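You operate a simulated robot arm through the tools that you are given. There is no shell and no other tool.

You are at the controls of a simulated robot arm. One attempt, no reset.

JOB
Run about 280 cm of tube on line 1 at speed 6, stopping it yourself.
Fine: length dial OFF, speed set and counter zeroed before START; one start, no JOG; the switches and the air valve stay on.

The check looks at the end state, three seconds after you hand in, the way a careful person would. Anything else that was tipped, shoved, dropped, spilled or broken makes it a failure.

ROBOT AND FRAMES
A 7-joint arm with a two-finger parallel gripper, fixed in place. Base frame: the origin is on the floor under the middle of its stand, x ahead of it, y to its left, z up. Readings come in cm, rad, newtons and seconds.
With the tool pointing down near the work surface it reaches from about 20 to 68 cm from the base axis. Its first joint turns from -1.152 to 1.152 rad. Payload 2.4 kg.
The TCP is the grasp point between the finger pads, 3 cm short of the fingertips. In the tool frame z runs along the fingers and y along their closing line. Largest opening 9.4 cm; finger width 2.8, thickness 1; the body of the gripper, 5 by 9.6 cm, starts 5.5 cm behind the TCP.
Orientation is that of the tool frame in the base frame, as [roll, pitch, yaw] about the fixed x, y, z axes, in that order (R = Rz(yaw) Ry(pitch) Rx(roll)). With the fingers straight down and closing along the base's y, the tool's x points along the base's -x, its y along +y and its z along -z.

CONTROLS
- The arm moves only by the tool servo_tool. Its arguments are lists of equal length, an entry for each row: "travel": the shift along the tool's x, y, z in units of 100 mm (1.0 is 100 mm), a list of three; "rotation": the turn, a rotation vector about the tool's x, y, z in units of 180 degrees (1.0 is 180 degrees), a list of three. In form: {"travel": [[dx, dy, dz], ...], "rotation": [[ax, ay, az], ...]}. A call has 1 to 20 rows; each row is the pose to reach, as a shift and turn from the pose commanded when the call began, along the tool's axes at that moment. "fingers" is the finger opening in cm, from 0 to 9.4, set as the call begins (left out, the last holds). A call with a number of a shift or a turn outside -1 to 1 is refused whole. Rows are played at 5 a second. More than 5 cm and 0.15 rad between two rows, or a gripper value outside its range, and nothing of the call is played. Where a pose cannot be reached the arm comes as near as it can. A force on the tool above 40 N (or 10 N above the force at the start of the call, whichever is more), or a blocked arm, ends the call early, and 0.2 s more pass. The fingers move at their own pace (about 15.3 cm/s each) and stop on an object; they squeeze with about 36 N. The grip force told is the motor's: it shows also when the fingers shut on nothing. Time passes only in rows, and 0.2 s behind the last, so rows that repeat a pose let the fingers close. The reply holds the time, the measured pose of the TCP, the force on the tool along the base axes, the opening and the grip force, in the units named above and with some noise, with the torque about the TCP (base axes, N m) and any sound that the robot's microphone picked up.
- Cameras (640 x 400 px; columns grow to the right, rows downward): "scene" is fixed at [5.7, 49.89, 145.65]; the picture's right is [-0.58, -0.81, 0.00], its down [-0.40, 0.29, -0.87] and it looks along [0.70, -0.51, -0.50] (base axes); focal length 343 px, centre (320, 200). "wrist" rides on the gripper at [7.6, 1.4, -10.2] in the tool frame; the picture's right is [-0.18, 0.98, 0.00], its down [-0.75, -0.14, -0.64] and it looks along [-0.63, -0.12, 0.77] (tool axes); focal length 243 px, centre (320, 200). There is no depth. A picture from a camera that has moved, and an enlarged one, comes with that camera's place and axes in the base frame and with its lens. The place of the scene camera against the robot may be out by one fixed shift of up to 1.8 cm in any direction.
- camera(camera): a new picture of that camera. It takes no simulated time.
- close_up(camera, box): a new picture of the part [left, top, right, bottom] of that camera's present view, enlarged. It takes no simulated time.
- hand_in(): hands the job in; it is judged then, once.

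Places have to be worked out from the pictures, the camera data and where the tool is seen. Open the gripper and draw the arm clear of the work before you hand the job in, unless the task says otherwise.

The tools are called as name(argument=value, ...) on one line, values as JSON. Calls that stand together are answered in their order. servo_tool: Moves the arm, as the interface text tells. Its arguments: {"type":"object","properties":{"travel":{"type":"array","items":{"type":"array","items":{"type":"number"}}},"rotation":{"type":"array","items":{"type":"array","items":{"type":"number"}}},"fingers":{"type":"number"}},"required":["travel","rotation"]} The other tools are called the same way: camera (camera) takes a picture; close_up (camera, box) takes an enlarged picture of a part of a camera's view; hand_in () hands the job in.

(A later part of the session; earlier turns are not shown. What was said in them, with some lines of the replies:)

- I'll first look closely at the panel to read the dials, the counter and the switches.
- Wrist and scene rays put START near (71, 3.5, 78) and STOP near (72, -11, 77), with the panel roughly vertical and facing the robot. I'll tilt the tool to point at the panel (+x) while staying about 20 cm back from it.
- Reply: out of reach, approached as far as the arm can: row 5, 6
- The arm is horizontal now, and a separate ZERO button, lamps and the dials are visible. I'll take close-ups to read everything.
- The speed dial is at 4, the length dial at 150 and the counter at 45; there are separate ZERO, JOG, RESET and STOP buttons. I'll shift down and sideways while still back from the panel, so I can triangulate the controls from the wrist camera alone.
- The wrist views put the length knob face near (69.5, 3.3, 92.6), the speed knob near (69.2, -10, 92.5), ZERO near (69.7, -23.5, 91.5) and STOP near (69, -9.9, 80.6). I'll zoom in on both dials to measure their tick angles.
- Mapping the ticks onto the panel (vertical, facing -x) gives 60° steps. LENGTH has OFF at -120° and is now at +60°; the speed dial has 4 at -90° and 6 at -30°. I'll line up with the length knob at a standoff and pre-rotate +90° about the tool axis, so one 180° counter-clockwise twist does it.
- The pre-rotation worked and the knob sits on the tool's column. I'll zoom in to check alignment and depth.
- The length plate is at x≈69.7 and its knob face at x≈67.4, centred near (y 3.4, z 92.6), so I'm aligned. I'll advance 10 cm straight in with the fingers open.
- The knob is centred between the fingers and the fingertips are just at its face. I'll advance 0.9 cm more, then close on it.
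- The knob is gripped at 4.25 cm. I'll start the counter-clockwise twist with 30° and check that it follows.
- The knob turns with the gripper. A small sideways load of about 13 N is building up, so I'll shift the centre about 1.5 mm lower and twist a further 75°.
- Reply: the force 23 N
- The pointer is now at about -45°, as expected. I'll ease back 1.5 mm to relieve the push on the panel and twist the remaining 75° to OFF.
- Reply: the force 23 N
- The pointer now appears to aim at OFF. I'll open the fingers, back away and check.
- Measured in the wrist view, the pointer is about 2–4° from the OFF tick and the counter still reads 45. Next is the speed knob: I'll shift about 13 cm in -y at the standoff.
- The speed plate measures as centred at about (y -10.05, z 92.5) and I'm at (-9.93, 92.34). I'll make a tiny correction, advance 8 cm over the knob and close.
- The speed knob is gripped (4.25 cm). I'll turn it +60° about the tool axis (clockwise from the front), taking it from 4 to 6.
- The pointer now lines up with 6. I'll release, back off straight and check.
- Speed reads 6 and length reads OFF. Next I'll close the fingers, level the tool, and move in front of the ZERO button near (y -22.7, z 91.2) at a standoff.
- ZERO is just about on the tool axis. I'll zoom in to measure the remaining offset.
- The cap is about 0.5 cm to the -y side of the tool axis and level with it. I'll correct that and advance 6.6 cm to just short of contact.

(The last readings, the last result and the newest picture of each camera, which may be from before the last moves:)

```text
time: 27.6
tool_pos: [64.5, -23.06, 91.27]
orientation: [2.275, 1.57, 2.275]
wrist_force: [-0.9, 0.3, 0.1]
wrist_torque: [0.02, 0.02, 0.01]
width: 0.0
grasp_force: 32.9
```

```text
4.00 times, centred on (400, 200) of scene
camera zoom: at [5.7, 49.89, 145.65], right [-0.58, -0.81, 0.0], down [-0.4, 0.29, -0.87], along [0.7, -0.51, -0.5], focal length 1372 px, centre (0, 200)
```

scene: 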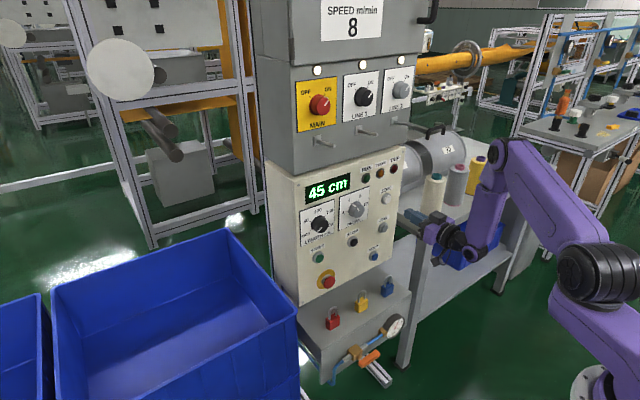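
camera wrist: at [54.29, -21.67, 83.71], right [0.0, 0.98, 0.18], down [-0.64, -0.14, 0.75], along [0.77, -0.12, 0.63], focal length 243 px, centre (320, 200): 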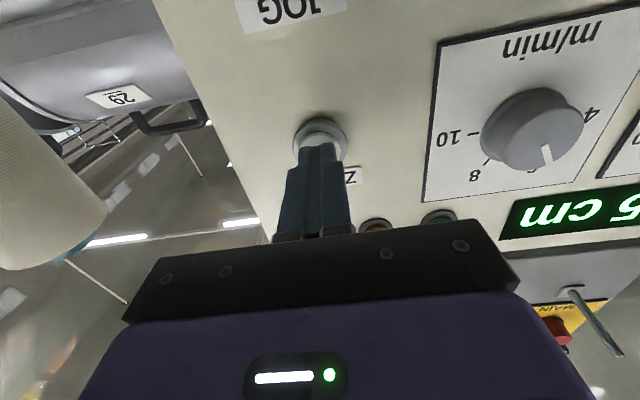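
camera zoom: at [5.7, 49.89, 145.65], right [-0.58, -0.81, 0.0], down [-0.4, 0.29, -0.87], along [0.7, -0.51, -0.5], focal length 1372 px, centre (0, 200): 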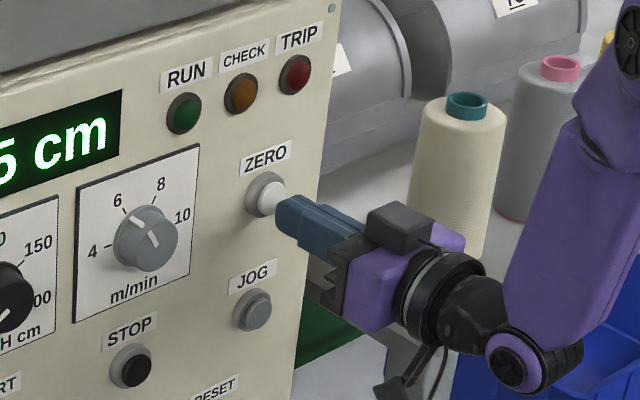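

The fingertips are right in front of the ZERO cap. I'll press forward in small steps.

servo_tool(travel=[[0, 0, 0.02], [0, 0, 0.04], [0, 0, 0.06], [0, 0, 0.08], [0, 0, 0.1]], rotation=[[0, 0, 0], [0, 0, 0], [0, 0, 0], [0, 0, 0], [0, 0, 0]])

close_up(camera="scene", box=[290, 150, 450, 270])

```text
time: 28.8
tool_pos: [65.53, -23.08, 91.22]
orientation: [-2.889, 1.571, -2.89]
wrist_force: [0.6, -0.2, 0.6]
wrist_torque: [0.02, -0.02, 0.01]
width: 0.02
grasp_force: 32.8
```

```text
3.33 times, centred on (370, 210) of scene
camera zoom: at [5.7, 49.89, 145.65], right [-0.58, -0.81, 0.0], down [-0.4, 0.29, -0.87], along [0.7, -0.51, -0.5], focal length 1144 px, centre (153, 167)
```

zoom: 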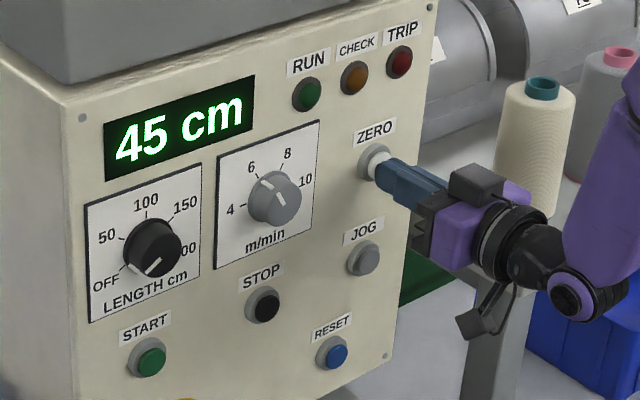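

There's no contact yet at tip x≈68.5. I'll keep going in 1.5 mm steps and watch the force and the sound.

servo_tool(travel=[[0, 0, 0.015], [0, 0, 0.03], [0, 0, 0.045]], rotation=[[0, 0, 0], [0, 0, 0], [0, 0, 0]])

close_up(camera="scene", box=[290, 150, 450, 270])

```text
time: 29.6
tool_pos: [65.9, -23.12, 91.31]
orientation: [1.72, 1.57, 1.721]
wrist_force: [-4.1, 0.4, 2.3]
wrist_torque: [0.01, -0.05, 0.04]
width: 0.0
grasp_force: 32.8
heard: click
```

```text
3.33 times, centred on (370, 210) of scene
camera zoom: at [5.68, 49.89, 145.65], right [-0.58, -0.81, 0.0], down [-0.4, 0.29, -0.87], along [0.7, -0.51, -0.5], focal length 1144 px, centre (153, 167)
```

zoom: 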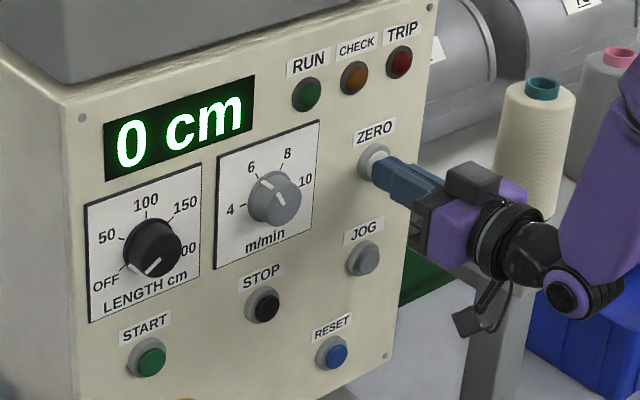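

Heard a click, and the counter reads 0 cm. I'll back off 8 cm and rotate the tool -90°, which moves the wrist camera off to the side to keep it clear of the padlocks below, then move to a standoff in front of STOP to measure it before starting anything.

servo_tool(travel=[[0, 0, -0.2], [0, 0, -0.5], [0, 0, -0.8], [0, 0, -0.8], [0, 0, -0.8], [0, 0, -0.8], [0, 0, -0.8], [0, 0, -0.8], [0, 0, -0.8], [0, 0, -0.8], [0, 0, -0.8], [0, 0, -0.8], [0, 0, -0.8], [0, 0, -0.8], [0, 0, -0.8]], rotation=[[0, 0, 0], [0, 0, 0], [0, 0, 0], [0, 0, -0.041667], [0, 0, -0.083333], [0, 0, -0.125], [0, 0, -0.166667], [0, 0, -0.208333], [0, 0, -0.25], [0, 0, -0.291667], [0, 0, -0.333333], [0, 0, -0.375], [0, 0, -0.416667], [0, 0, -0.458333], [0, 0, -0.5]])

servo_tool(travel=[[-0.22, 0.18, 0], [-0.44, 0.36, 0], [-0.66, 0.535, 0]], rotation=[[0, 0, 0], [0, 0, 0], [0, 0, 0]])

servo_tool(travel=[[-0.22, 0.18, 0], [-0.44, 0.36, 0], [-0.66, 0.535, 0], [-0.66, 0.535, 0]], rotation=[[0, 0, 0], [0, 0, 0], [0, 0, 0], [0, 0, 0]])

camera(camera="wrist")

camera(camera="scene")

```text
time: 32.8
tool_pos: [57.95, -23.19, 91.29]
orientation: [-1.571, -0.003, -1.569]
wrist_force: [0.1, -0.4, -0.7]
wrist_torque: [0.02, -0.01, 0.01]
width: 0.01
grasp_force: 32.7
```

```text
time: 33.6
tool_pos: [57.91, -16.37, 85.96]
orientation: [-1.571, 0.0, -1.571]
wrist_force: [-0.3, 0.4, 0.2]
wrist_torque: [-0.01, 0.01, -0.03]
width: 0.0
grasp_force: 32.6
```

```text
time: 34.6
tool_pos: [57.97, -9.87, 80.61]
orientation: [-1.57, 0.0, -1.573]
wrist_force: [-0.2, -0.7, 0.4]
wrist_torque: [0.0, 0.03, 0.02]
width: 0.02
grasp_force: 32.7
```

```text
taken
camera wrist: at [47.73, -17.48, 79.22], right [0.0, 0.18, -0.98], down [-0.64, 0.75, 0.14], along [0.77, 0.63, 0.12], focal length 243 px, centre (320, 200)
```

wrist: 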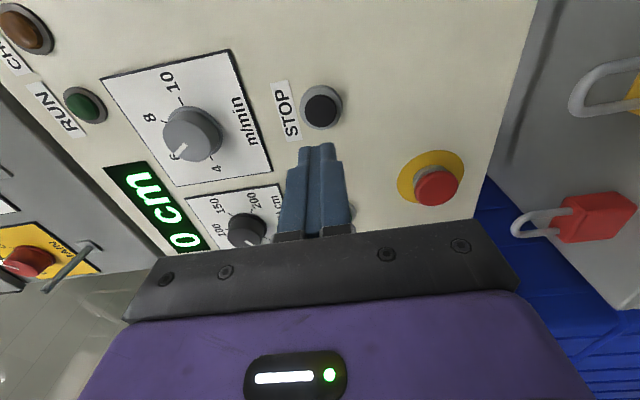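

```text
taken
```

scene: 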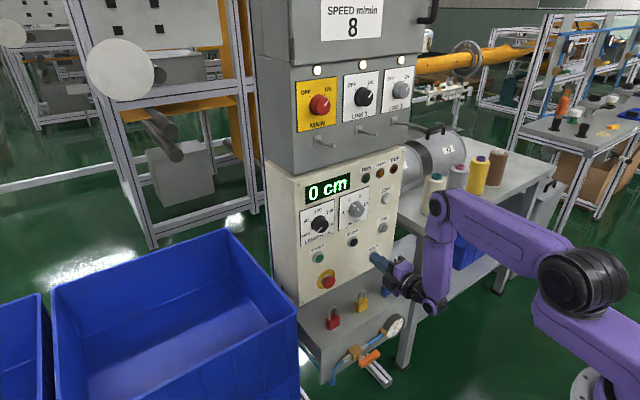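

close_up(camera="wrist", box=[260, 60, 380, 160])

close_up(camera="scene", box=[310, 220, 430, 320])

```text
4.00 times, centred on (320, 110) of wrist
camera zoom: at [47.73, -17.48, 79.22], right [0.0, 0.18, -0.98], down [-0.64, 0.75, 0.14], along [0.77, 0.63, 0.12], focal length 970 px, centre (320, 560)
```

zoom: 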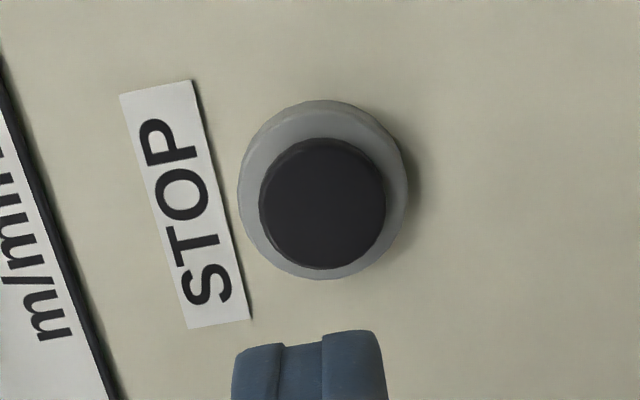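

```text
4.00 times, centred on (370, 270) of scene
camera zoom: at [5.7, 49.89, 145.65], right [-0.58, -0.81, 0.0], down [-0.4, 0.29, -0.87], along [0.7, -0.51, -0.5], focal length 1372 px, centre (120, -80)
```

zoom: 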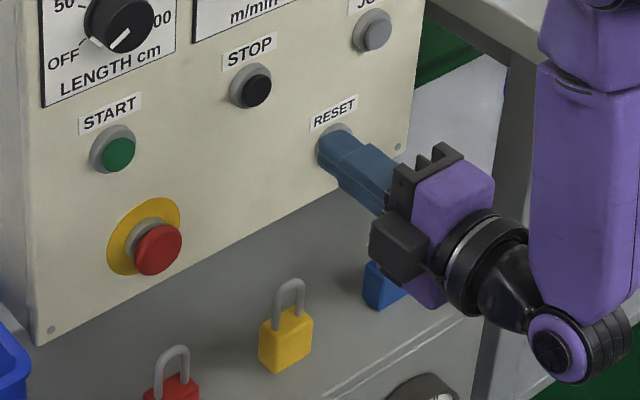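

STOP is about 0.3 cm to -y and 0.1 cm below my current axis, which I'll keep for later. Now I'll go to the START standoff and measure it.

servo_tool(travel=[[-0.22, -0.01, 0], [-0.44, -0.02, 0], [-0.66, -0.02, 0]], rotation=[[0, 0, 0], [0, 0, 0], [0, 0, 0]])

servo_tool(travel=[[-0.22, 0, 0], [-0.44, 0, 0], [-0.66, 0, 0], [-0.66, 0, 0]], rotation=[[0, 0, 0], [0, 0, 0], [0, 0, 0], [0, 0, 0]])

camera(camera="wrist")

close_up(camera="wrist", box=[260, 60, 380, 160])

camera(camera="scene")

```text
time: 35.4
tool_pos: [57.87, -3.22, 80.8]
orientation: [-1.572, 0.001, -1.571]
wrist_force: [0.2, 0.4, 0.7]
wrist_torque: [-0.01, 0.02, -0.03]
width: 0.0
grasp_force: 33.2
```

```text
time: 36.4
tool_pos: [57.97, 3.22, 80.6]
orientation: [-1.572, -0.001, -1.57]
wrist_force: [0.2, -0.8, 0.2]
wrist_torque: [-0.01, 0.0, 0.01]
width: 0.0
grasp_force: 33.1
```

```text
taken
camera wrist: at [47.71, -4.31, 79.38], right [0.0, 0.18, -0.98], down [-0.64, 0.75, 0.14], along [0.77, 0.63, 0.12], focal length 243 px, centre (320, 200)
```

wrist: 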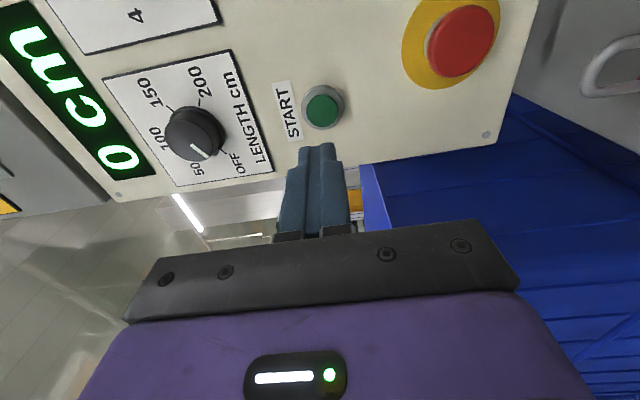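

```text
4.00 times, centred on (320, 110) of wrist
camera zoom: at [47.71, -4.31, 79.38], right [0.0, 0.18, -0.98], down [-0.64, 0.75, 0.14], along [0.77, 0.63, 0.12], focal length 970 px, centre (320, 560)
```

zoom: 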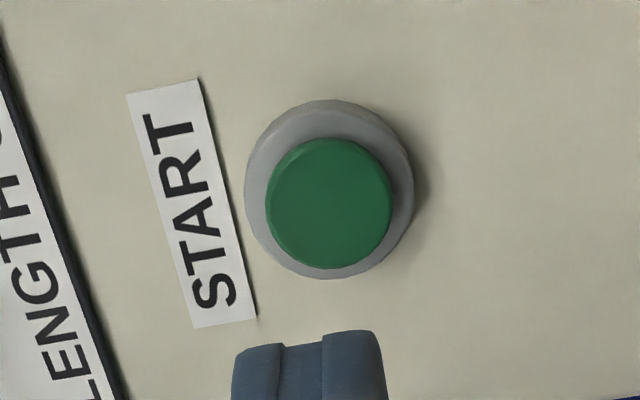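

```text
taken
```

scene: 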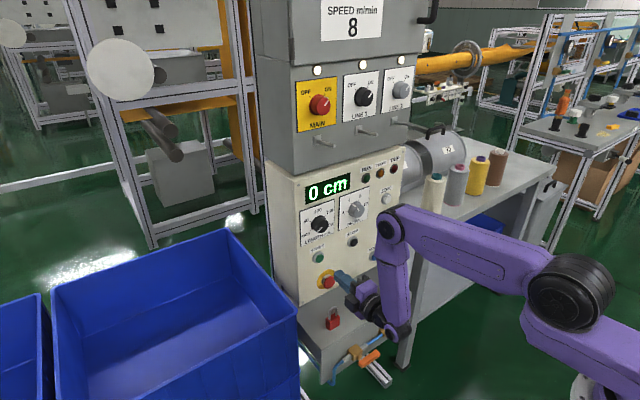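

START is offset about -0.3 cm in y and -0.24 cm in z from my axis. Before pressing it, I'll do a last check of both dials and the lamps.

close_up(camera="wrist", box=[90, 40, 280, 200])

close_up(camera="scene", box=[290, 155, 410, 245])

```text
2.50 times, centred on (185, 120) of wrist
camera zoom: at [47.71, -4.31, 79.38], right [0.0, 0.18, -0.98], down [-0.64, 0.75, 0.14], along [0.77, 0.63, 0.12], focal length 606 px, centre (658, 400)
```

zoom: 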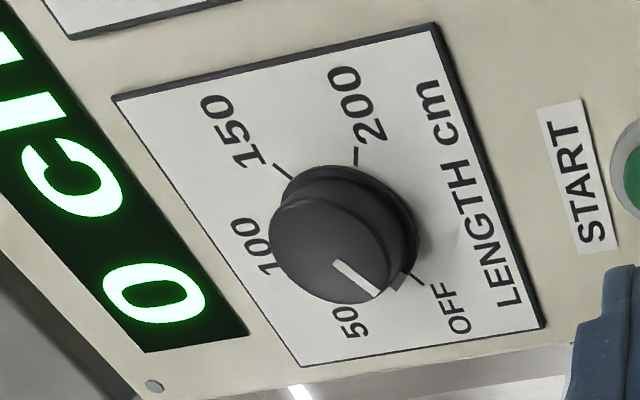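

```text
4.44 times, centred on (350, 200) of scene
camera zoom: at [5.7, 49.89, 145.65], right [-0.58, -0.81, 0.0], down [-0.4, 0.29, -0.87], along [0.7, -0.51, -0.5], focal length 1525 px, centre (187, 200)
```

zoom: 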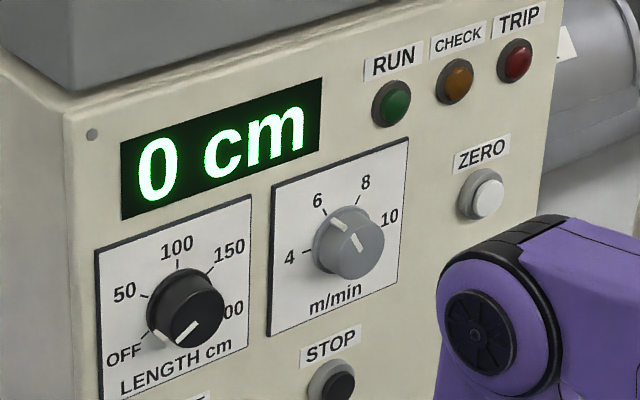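

Everything reads right: OFF, 6, 0 cm, lamps out, all as they should be. I'll align on START and advance to about 1 cm short of contact.

servo_tool(travel=[[0.029, 0.024, 0.2], [0.029, 0.024, 0.4], [0.029, 0.024, 0.6], [0.029, 0.024, 0.66], [0.029, 0.024, 0.66]], rotation=[[0, 0, 0], [0, 0, 0], [0, 0, 0], [0, 0, 0], [0, 0, 0]])

close_up(camera="wrist", box=[240, 80, 400, 200])

close_up(camera="scene", box=[290, 220, 410, 310])

```text
time: 37.6
tool_pos: [64.62, 2.99, 80.65]
orientation: [-1.569, 0.0, -1.569]
wrist_force: [0.2, -0.7, -0.2]
wrist_torque: [-0.02, 0.0, -0.02]
width: 0.01
grasp_force: 33.6
```

```text
3.33 times, centred on (320, 140) of wrist
camera zoom: at [54.35, -4.61, 79.18], right [0.0, 0.18, -0.98], down [-0.64, 0.75, 0.14], along [0.77, 0.63, 0.12], focal length 809 px, centre (320, 400)
```

zoom: 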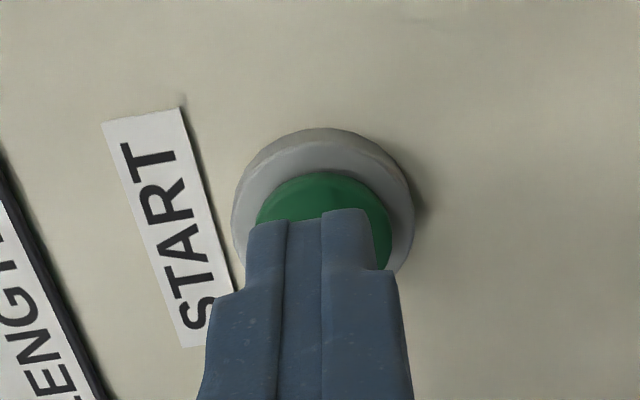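

```text
4.44 times, centred on (350, 265) of scene
camera zoom: at [5.7, 49.89, 145.65], right [-0.58, -0.81, 0.0], down [-0.4, 0.29, -0.87], along [0.7, -0.51, -0.5], focal length 1525 px, centre (187, -89)
```

zoom: 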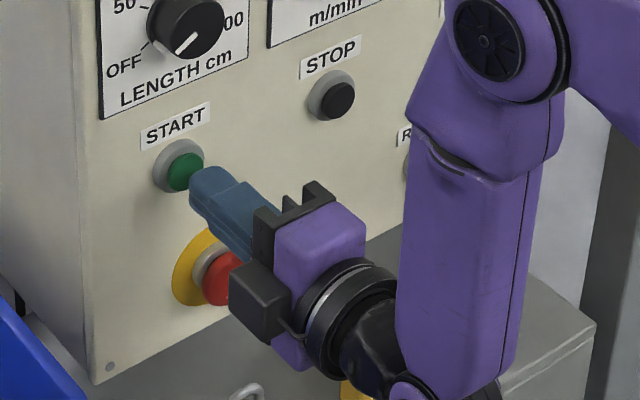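

The fingertips are centred on the START cap. I'll press it once (about 1.4 cm forward) and retract in the same call.

servo_tool(travel=[[0, 0, 0.06], [0, 0, 0.1], [0, 0, 0.125], [0, 0, 0.14], [0, 0, 0.14], [0, 0, 0.0], [0, 0, -0.3]], rotation=[[0, 0, 0], [0, 0, 0], [0, 0, 0], [0, 0, 0], [0, 0, 0], [0, 0, 0], [0, 0, 0]])

close_up(camera="scene", box=[290, 155, 410, 245])

```text
time: 39.2
tool_pos: [61.46, 3.02, 80.58]
orientation: [-1.572, 0.001, -1.571]
wrist_force: [0.2, 0.1, 0.3]
wrist_torque: [0.0, 0.0, 0.03]
width: 0.0
grasp_force: 33.2
heard: click
```

```text
4.44 times, centred on (350, 200) of scene
camera zoom: at [5.7, 49.89, 145.65], right [-0.58, -0.81, 0.0], down [-0.4, 0.29, -0.87], along [0.7, -0.51, -0.5], focal length 1525 px, centre (187, 200)
```

zoom: 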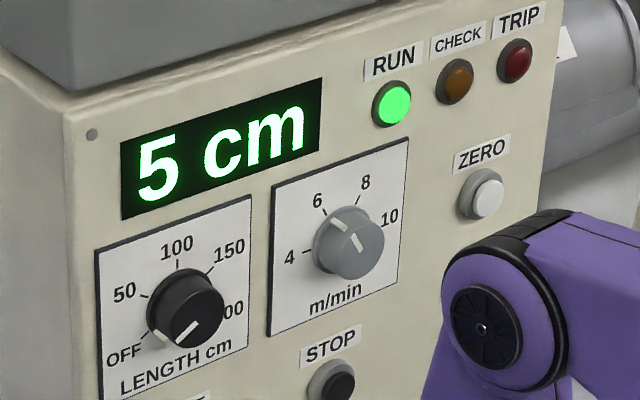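

The line is running: RUN is lit and the counter shows 5 cm. I'll shift 13.2 cm over to STOP, staying clear of the panel.

servo_tool(travel=[[0.2, 0, 0], [0.43, 0.0025, 0], [0.66, 0.0025, 0]], rotation=[[0, 0, 0], [0, 0, 0], [0, 0, 0]])

servo_tool(travel=[[0.23, 0, 0], [0.46, 0.0025, 0], [0.66, 0.0025, 0], [0.66, 0.0025, 0.1], [0.66, 0.0025, 0.2], [0.66, 0.0025, 0.3], [0.66, 0.0025, 0.3]], rotation=[[0, 0, 0], [0, 0, 0], [0, 0, 0], [0, 0, 0], [0, 0, 0], [0, 0, 0], [0, 0, 0]])

camera(camera="scene")

close_up(camera="wrist", box=[240, 80, 400, 200])

close_up(camera="scene", box=[290, 155, 410, 245])

```text
time: 40.0
tool_pos: [61.49, -3.63, 80.52]
orientation: [-1.57, -0.001, -1.571]
wrist_force: [0.4, -0.2, -0.6]
wrist_torque: [0.0, 0.02, 0.03]
width: 0.0
grasp_force: 32.9
```

```text
time: 41.6
tool_pos: [64.58, -10.26, 80.46]
orientation: [-1.569, 0.001, -1.57]
wrist_force: [0.0, -0.1, -0.2]
wrist_torque: [-0.01, -0.02, 0.01]
width: 0.0
grasp_force: 33.3
```

```text
taken
```

scene: 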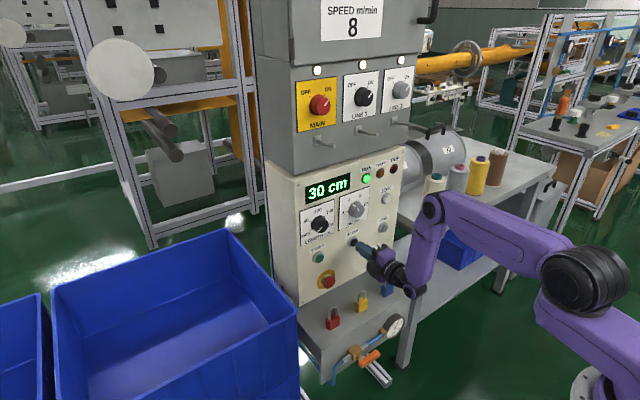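

```text
3.33 times, centred on (320, 140) of wrist
camera zoom: at [54.33, -17.76, 79.1], right [0.0, 0.18, -0.98], down [-0.64, 0.75, 0.14], along [0.77, 0.63, 0.12], focal length 809 px, centre (320, 400)
```

zoom: 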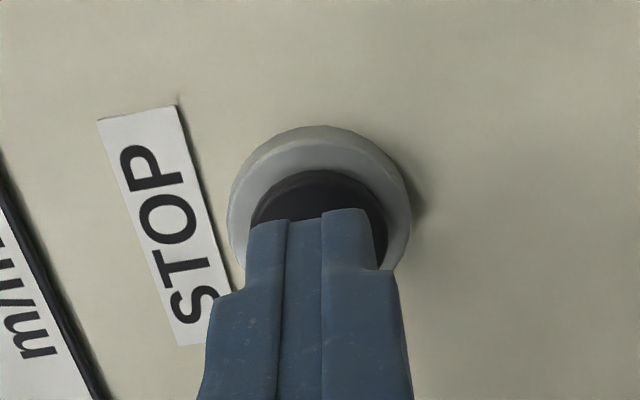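

```text
4.44 times, centred on (350, 200) of scene
camera zoom: at [5.7, 49.89, 145.65], right [-0.58, -0.81, 0.0], down [-0.4, 0.29, -0.87], along [0.7, -0.51, -0.5], focal length 1525 px, centre (187, 200)
```

zoom: 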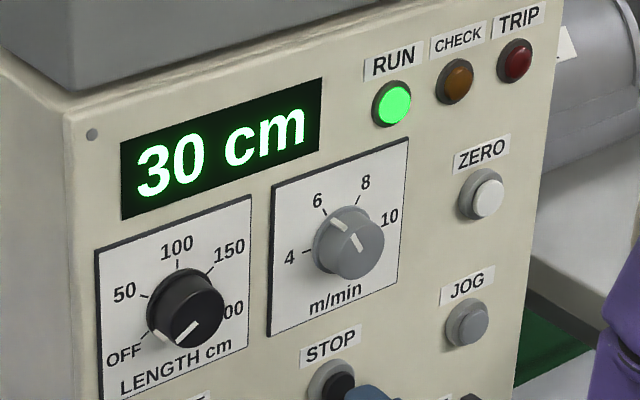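

The counter shows 30 cm at t=41.6 (about 10 cm/s), and I'm lined up 1 cm short of STOP. I'll hold here and wait, checking the counter as it goes.

servo_tool(travel=[[0, 0, 0], [0, 0, 0], [0, 0, 0], [0, 0, 0], [0, 0, 0], [0, 0, 0], [0, 0, 0], [0, 0, 0], [0, 0, 0], [0, 0, 0], [0, 0, 0], [0, 0, 0], [0, 0, 0], [0, 0, 0], [0, 0, 0], [0, 0, 0], [0, 0, 0], [0, 0, 0], [0, 0, 0], [0, 0, 0]], rotation=[[0, 0, 0], [0, 0, 0], [0, 0, 0], [0, 0, 0], [0, 0, 0], [0, 0, 0], [0, 0, 0], [0, 0, 0], [0, 0, 0], [0, 0, 0], [0, 0, 0], [0, 0, 0], [0, 0, 0], [0, 0, 0], [0, 0, 0], [0, 0, 0], [0, 0, 0], [0, 0, 0], [0, 0, 0], [0, 0, 0]])

close_up(camera="scene", box=[290, 155, 410, 245])

```text
time: 45.8
tool_pos: [64.61, -10.2, 80.5]
orientation: [-1.571, 0.001, -1.57]
wrist_force: [-0.2, -0.5, 0.0]
wrist_torque: [-0.04, -0.01, 0.01]
width: 0.01
grasp_force: 33.3
```

```text
4.44 times, centred on (350, 200) of scene
camera zoom: at [5.7, 49.89, 145.65], right [-0.58, -0.81, 0.0], down [-0.4, 0.29, -0.87], along [0.7, -0.51, -0.5], focal length 1525 px, centre (187, 200)
```

zoom: 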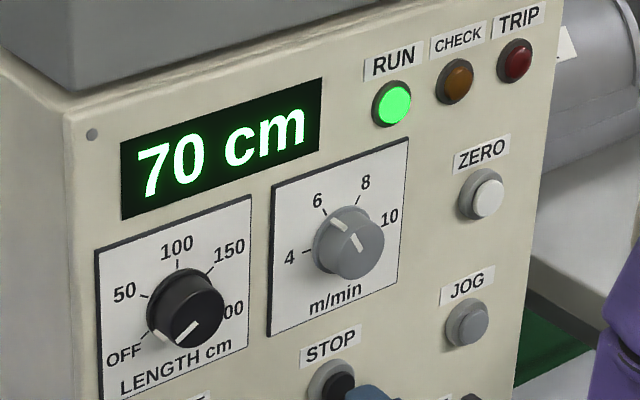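

The counter reads 70 cm at t=45.8, consistent with 10 cm/s. I'll keep waiting.

servo_tool(travel=[[0, 0, 0], [0, 0, 0], [0, 0, 0], [0, 0, 0], [0, 0, 0], [0, 0, 0], [0, 0, 0], [0, 0, 0], [0, 0, 0], [0, 0, 0], [0, 0, 0], [0, 0, 0], [0, 0, 0], [0, 0, 0], [0, 0, 0], [0, 0, 0], [0, 0, 0], [0, 0, 0], [0, 0, 0], [0, 0, 0]], rotation=[[0, 0, 0], [0, 0, 0], [0, 0, 0], [0, 0, 0], [0, 0, 0], [0, 0, 0], [0, 0, 0], [0, 0, 0], [0, 0, 0], [0, 0, 0], [0, 0, 0], [0, 0, 0], [0, 0, 0], [0, 0, 0], [0, 0, 0], [0, 0, 0], [0, 0, 0], [0, 0, 0], [0, 0, 0], [0, 0, 0]])

close_up(camera="scene", box=[290, 155, 410, 245])

servo_tool(travel=[[0, 0, 0], [0, 0, 0], [0, 0, 0], [0, 0, 0], [0, 0, 0], [0, 0, 0], [0, 0, 0], [0, 0, 0], [0, 0, 0], [0, 0, 0], [0, 0, 0], [0, 0, 0], [0, 0, 0], [0, 0, 0], [0, 0, 0], [0, 0, 0], [0, 0, 0], [0, 0, 0], [0, 0, 0], [0, 0, 0]], rotation=[[0, 0, 0], [0, 0, 0], [0, 0, 0], [0, 0, 0], [0, 0, 0], [0, 0, 0], [0, 0, 0], [0, 0, 0], [0, 0, 0], [0, 0, 0], [0, 0, 0], [0, 0, 0], [0, 0, 0], [0, 0, 0], [0, 0, 0], [0, 0, 0], [0, 0, 0], [0, 0, 0], [0, 0, 0], [0, 0, 0]])

close_up(camera="scene", box=[290, 155, 410, 245])

```text
time: 50.0
tool_pos: [64.55, -10.24, 80.43]
orientation: [-1.572, 0.0, -1.572]
wrist_force: [-0.4, -0.4, -0.3]
wrist_torque: [-0.03, -0.02, -0.01]
width: 0.0
grasp_force: 33.1
```

```text
4.44 times, centred on (350, 200) of scene
camera zoom: at [5.7, 49.89, 145.65], right [-0.58, -0.81, 0.0], down [-0.4, 0.29, -0.87], along [0.7, -0.51, -0.5], focal length 1525 px, centre (187, 200)
```

zoom: 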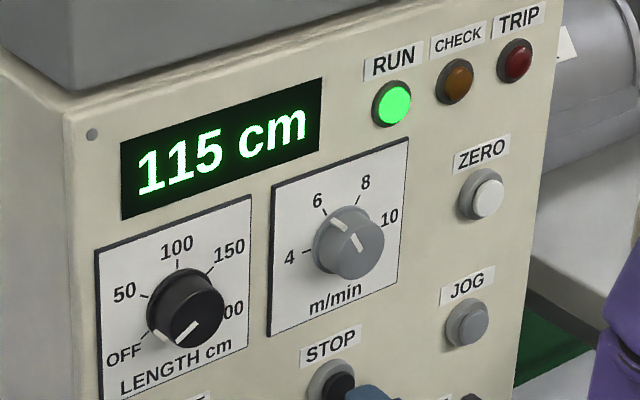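

```text
time: 54.2
tool_pos: [64.59, -10.2, 80.49]
orientation: [-1.57, 0.001, -1.57]
wrist_force: [0.1, -0.1, 0.7]
wrist_torque: [0.02, 0.0, 0.01]
width: 0.0
grasp_force: 33.0
```

```text
4.44 times, centred on (350, 200) of scene
camera zoom: at [5.7, 49.89, 145.65], right [-0.58, -0.81, 0.0], down [-0.4, 0.29, -0.87], along [0.7, -0.51, -0.5], focal length 1525 px, centre (187, 200)
```

zoom: 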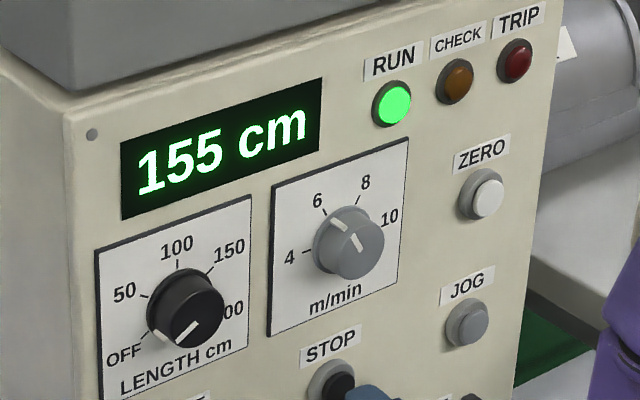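

The counter reads 155 cm at t=54.2; fits give 280 cm at about t=66.5, and the press takes about 0.8 s from the start of the call. I'll wait until t≈65.8 and then press.

servo_tool(travel=[[0, 0, 0], [0, 0, 0], [0, 0, 0], [0, 0, 0], [0, 0, 0], [0, 0, 0], [0, 0, 0], [0, 0, 0], [0, 0, 0], [0, 0, 0], [0, 0, 0], [0, 0, 0], [0, 0, 0], [0, 0, 0], [0, 0, 0], [0, 0, 0], [0, 0, 0], [0, 0, 0], [0, 0, 0], [0, 0, 0]], rotation=[[0, 0, 0], [0, 0, 0], [0, 0, 0], [0, 0, 0], [0, 0, 0], [0, 0, 0], [0, 0, 0], [0, 0, 0], [0, 0, 0], [0, 0, 0], [0, 0, 0], [0, 0, 0], [0, 0, 0], [0, 0, 0], [0, 0, 0], [0, 0, 0], [0, 0, 0], [0, 0, 0], [0, 0, 0], [0, 0, 0]])

close_up(camera="scene", box=[290, 155, 410, 245])

servo_tool(travel=[[0, 0, 0], [0, 0, 0], [0, 0, 0], [0, 0, 0], [0, 0, 0], [0, 0, 0], [0, 0, 0], [0, 0, 0], [0, 0, 0], [0, 0, 0], [0, 0, 0], [0, 0, 0], [0, 0, 0], [0, 0, 0], [0, 0, 0], [0, 0, 0], [0, 0, 0], [0, 0, 0], [0, 0, 0], [0, 0, 0]], rotation=[[0, 0, 0], [0, 0, 0], [0, 0, 0], [0, 0, 0], [0, 0, 0], [0, 0, 0], [0, 0, 0], [0, 0, 0], [0, 0, 0], [0, 0, 0], [0, 0, 0], [0, 0, 0], [0, 0, 0], [0, 0, 0], [0, 0, 0], [0, 0, 0], [0, 0, 0], [0, 0, 0], [0, 0, 0], [0, 0, 0]])

close_up(camera="scene", box=[290, 155, 410, 245])

```text
time: 58.4
tool_pos: [64.59, -10.25, 80.42]
orientation: [-1.57, 0.0, -1.571]
wrist_force: [0.2, -0.1, 1.2]
wrist_torque: [0.0, 0.01, 0.03]
width: 0.01
grasp_force: 33.1
```

```text
4.44 times, centred on (350, 200) of scene
camera zoom: at [5.7, 49.89, 145.65], right [-0.58, -0.81, 0.0], down [-0.4, 0.29, -0.87], along [0.7, -0.51, -0.5], focal length 1525 px, centre (187, 200)
```

zoom: 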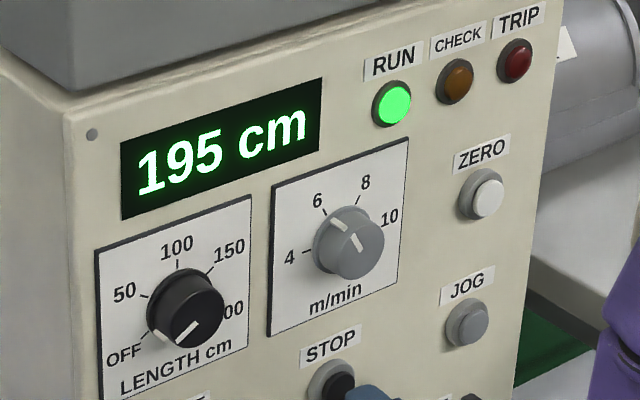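

```text
time: 62.6
tool_pos: [64.57, -10.27, 80.45]
orientation: [-1.57, 0.0, -1.571]
wrist_force: [-0.6, 0.1, -0.9]
wrist_torque: [0.02, 0.0, -0.02]
width: 0.01
grasp_force: 33.4
```

```text
4.44 times, centred on (350, 200) of scene
camera zoom: at [5.7, 49.89, 145.65], right [-0.58, -0.81, 0.0], down [-0.4, 0.29, -0.87], along [0.7, -0.51, -0.5], focal length 1525 px, centre (187, 200)
```

zoom: 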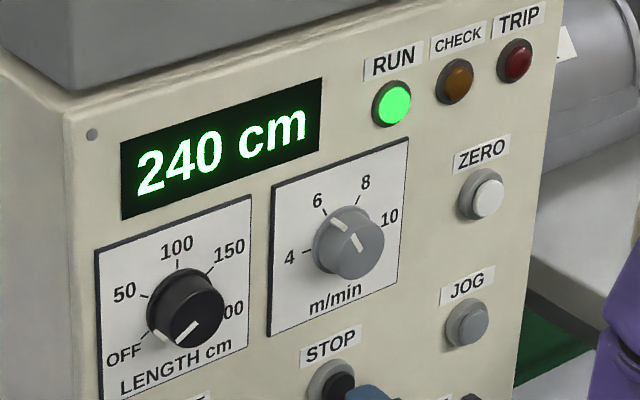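

The counter shows 240 cm at t=62.6. I'll wait 3.0 s more, to t=65.6, and then press STOP.

servo_tool(travel=[[0, 0, 0], [0, 0, 0], [0, 0, 0], [0, 0, 0], [0, 0, 0], [0, 0, 0], [0, 0, 0], [0, 0, 0], [0, 0, 0], [0, 0, 0], [0, 0, 0], [0, 0, 0], [0, 0, 0], [0, 0, 0]], rotation=[[0, 0, 0], [0, 0, 0], [0, 0, 0], [0, 0, 0], [0, 0, 0], [0, 0, 0], [0, 0, 0], [0, 0, 0], [0, 0, 0], [0, 0, 0], [0, 0, 0], [0, 0, 0], [0, 0, 0], [0, 0, 0]])

close_up(camera="scene", box=[290, 155, 410, 245])

```text
time: 65.6
tool_pos: [64.58, -10.19, 80.4]
orientation: [-1.57, 0.001, -1.572]
wrist_force: [0.4, 0.5, -0.4]
wrist_torque: [0.02, 0.04, -0.01]
width: 0.0
grasp_force: 33.1
```

```text
4.44 times, centred on (350, 200) of scene
camera zoom: at [5.7, 49.89, 145.65], right [-0.58, -0.81, 0.0], down [-0.4, 0.29, -0.87], along [0.7, -0.51, -0.5], focal length 1525 px, centre (187, 200)
```

zoom: 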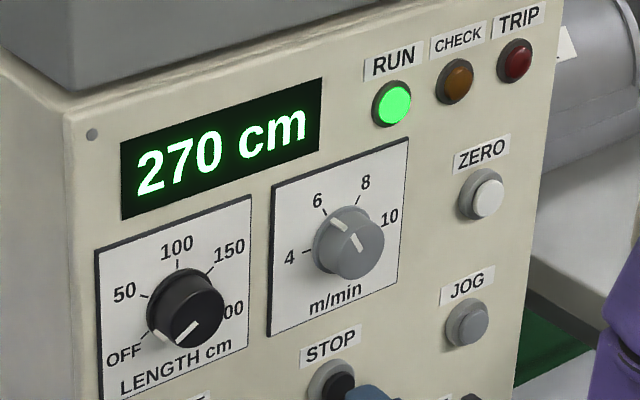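

The counter reads 270 cm at t=65.6. I'll press STOP now, with the click due in about 0.8 s.

servo_tool(travel=[[0, 0, 0.05], [0, 0, 0.095], [0, 0, 0.115], [0, 0, 0.14], [0, 0, 0.15]], rotation=[[0, 0, 0], [0, 0, 0], [0, 0, 0], [0, 0, 0], [0, 0, 0]])

close_up(camera="scene", box=[290, 155, 410, 245])

```text
time: 66.8
tool_pos: [66.1, -10.16, 80.55]
orientation: [-1.57, -0.001, -1.57]
wrist_force: [-6.7, 1.3, 1.2]
wrist_torque: [-0.05, -0.04, -0.01]
width: 0.01
grasp_force: 33.0
heard: click
```

```text
4.44 times, centred on (350, 200) of scene
camera zoom: at [5.68, 49.89, 145.65], right [-0.58, -0.81, 0.0], down [-0.4, 0.29, -0.87], along [0.7, -0.51, -0.5], focal length 1525 px, centre (187, 200)
```

zoom: 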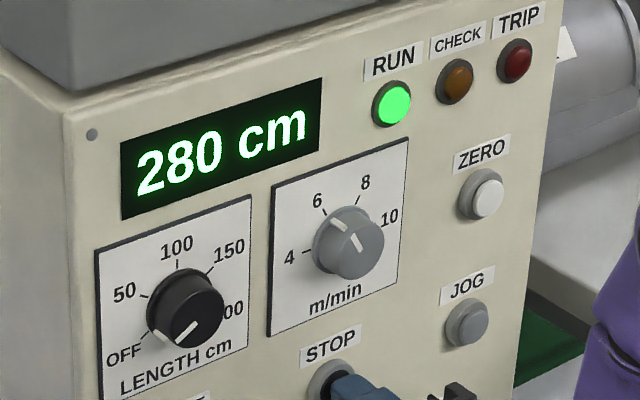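

A click was heard and the counter shows 280, but the RUN lamp still looks lit. I'll retract at once and check whether it has stopped.

servo_tool(travel=[[0, 0, -0.15]], rotation=[[0, 0, 0]])

close_up(camera="scene", box=[290, 155, 410, 245])

```text
time: 67.2
tool_pos: [64.57, -10.14, 80.53]
orientation: [-1.57, 0.001, -1.573]
wrist_force: [-0.1, 0.1, 0.0]
wrist_torque: [0.04, 0.01, 0.0]
width: 0.02
grasp_force: 32.8
```

```text
4.44 times, centred on (350, 200) of scene
camera zoom: at [5.7, 49.89, 145.65], right [-0.58, -0.81, 0.0], down [-0.4, 0.29, -0.87], along [0.7, -0.51, -0.5], focal length 1525 px, centre (187, 200)
```

zoom: 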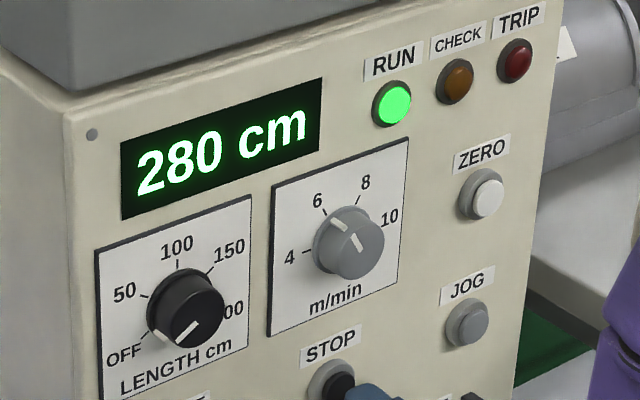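

The counter is still at 280 although it would have passed 285 if running, so it seems to be slowing. One more short step to confirm.

servo_tool(travel=[[0, 0, 0]], rotation=[[0, 0, 0]])

close_up(camera="scene", box=[290, 155, 410, 245])

```text
time: 67.6
tool_pos: [64.56, -10.21, 80.47]
orientation: [-1.57, 0.0, -1.571]
wrist_force: [0.8, 0.2, 0.2]
wrist_torque: [0.02, -0.01, -0.03]
width: 0.01
grasp_force: 33.0
```

```text
4.44 times, centred on (350, 200) of scene
camera zoom: at [5.7, 49.89, 145.65], right [-0.58, -0.81, 0.0], down [-0.4, 0.29, -0.87], along [0.7, -0.51, -0.5], focal length 1525 px, centre (187, 200)
```

zoom: 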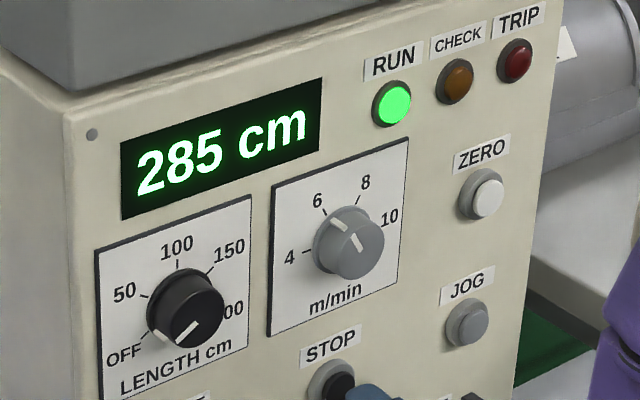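

The counter is at 285 where 10 cm/s would give 290+, which suggests a ramp-down. I'll move back towards STOP without touching it, so I can re-press at once if needed, and look again.

servo_tool(travel=[[0, 0, 0.06]], rotation=[[0, 0, 0]])

close_up(camera="scene", box=[290, 155, 410, 245])

```text
time: 68.0
tool_pos: [65.22, -10.26, 80.49]
orientation: [-1.571, 0.001, -1.571]
wrist_force: [0.1, -0.6, -0.4]
wrist_torque: [0.0, 0.02, -0.05]
width: 0.0
grasp_force: 33.3
```

```text
4.44 times, centred on (350, 200) of scene
camera zoom: at [5.7, 49.89, 145.65], right [-0.58, -0.81, 0.0], down [-0.4, 0.29, -0.87], along [0.7, -0.51, -0.5], focal length 1525 px, centre (187, 200)
```

zoom: 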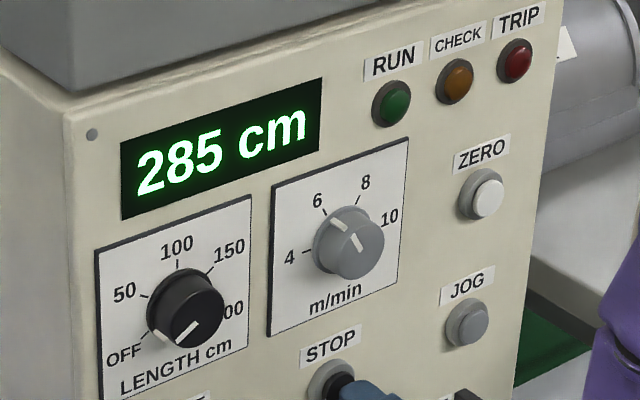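

RUN is off and the counter is steady at 285 cm, so the line coasted about 5 cm after STOP and has halted. I'll retract straight back from the panel, then open the gripper.

servo_tool(travel=[[0, 0, -0.2], [0, 0, -0.45], [0, 0, -0.7], [0, 0, -1.0], [0, 0, -1.0]], rotation=[[0, 0, 0], [0, 0, 0], [0, 0, 0], [0, 0, 0], [0, 0, 0]])

servo_tool(travel=[[0, -0.2, -0.2], [0, -0.45, -0.4], [0, -0.7, -0.6], [0, -0.95, -0.8], [0, -0.95, -0.8], [0, -0.95, -0.8]], rotation=[[0, 0, 0], [0, 0, 0], [0, 0, 0], [0, 0, 0], [0, 0, 0], [0, 0, 0]], fingers=9.4)

camera(camera="scene")

close_up(camera="scene", box=[290, 155, 410, 245])

close_up(camera="scene", box=[290, 270, 430, 390])

close_up(camera="scene", box=[270, 40, 430, 160])

```text
time: 69.2
tool_pos: [55.03, -10.23, 80.44]
orientation: [-1.57, -0.001, -1.571]
wrist_force: [0.0, -0.2, -1.1]
wrist_torque: [0.01, -0.03, -0.01]
width: 0.0
grasp_force: 33.2
```

```text
time: 70.6
tool_pos: [47.02, -10.11, 90.09]
orientation: [-1.572, 0.001, -1.572]
wrist_force: [-0.5, 0.3, 0.0]
wrist_torque: [0.0, -0.05, 0.01]
width: 9.43
grasp_force: 0.0
```

```text
taken
```

scene: 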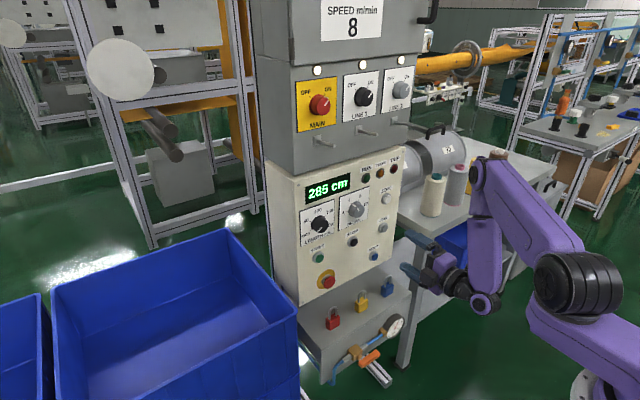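

```text
4.44 times, centred on (350, 200) of scene
camera zoom: at [5.7, 49.89, 145.65], right [-0.58, -0.81, 0.0], down [-0.4, 0.29, -0.87], along [0.7, -0.51, -0.5], focal length 1525 px, centre (187, 200)
```

zoom: 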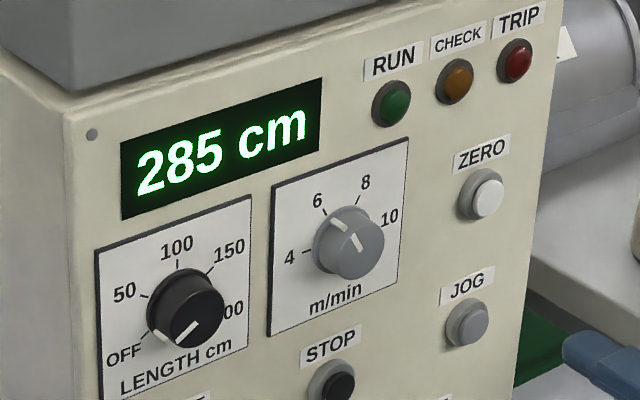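

```text
3.33 times, centred on (360, 330) of scene
camera zoom: at [5.7, 49.89, 145.65], right [-0.58, -0.81, 0.0], down [-0.4, 0.29, -0.87], along [0.7, -0.51, -0.5], focal length 1144 px, centre (187, -233)
```

zoom: 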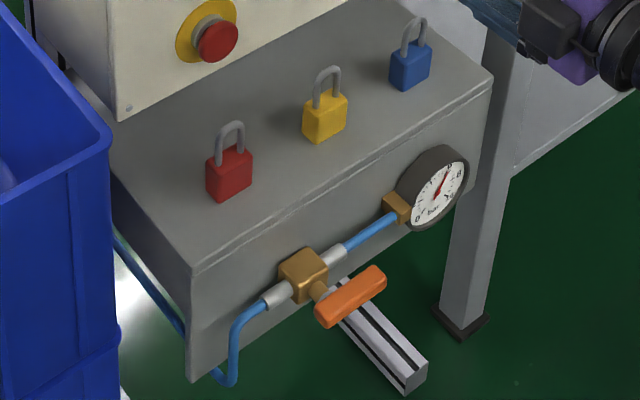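

```text
3.33 times, centred on (350, 100) of scene
camera zoom: at [5.7, 49.89, 145.65], right [-0.58, -0.81, 0.0], down [-0.4, 0.29, -0.87], along [0.7, -0.51, -0.5], focal length 1144 px, centre (220, 533)
```

zoom: 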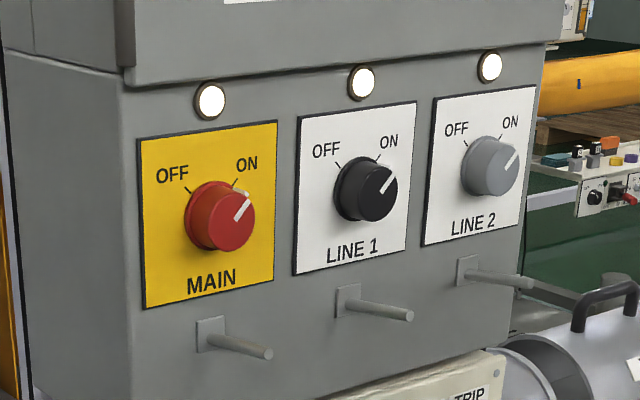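

The line is stopped with RUN off and the counter at 285 cm, 5 over the 280 asked because it coasted after STOP. Length reads OFF, speed 6, the switches and valve are still on, the padlocks are undisturbed, and the gripper is open and clear. Handing in.

hand_in()

```text
The job is handed in.
```

I ran line 1 at speed 6 and stopped it with the STOP button. The counter ended at 285 cm, because I pressed STOP at about 280 and the line coasted roughly 5 cm further. I did not correct for that, since a second start wasn't allowed.

- **Before START:** I turned the length dial from 150 to OFF and the speed dial from 4 to 6. I then pressed ZERO, and the counter read 0 cm.
- **Run:** I pressed START once and STOP once. JOG, RESET and the emergency stop were not touched.
- **At hand-in:** The RUN lamp was off, and the MAIN, LINE 1 and LINE 2 switches were still ON. The air valve was unchanged and the padlocks had not moved. The gripper was open and clear of the panel.
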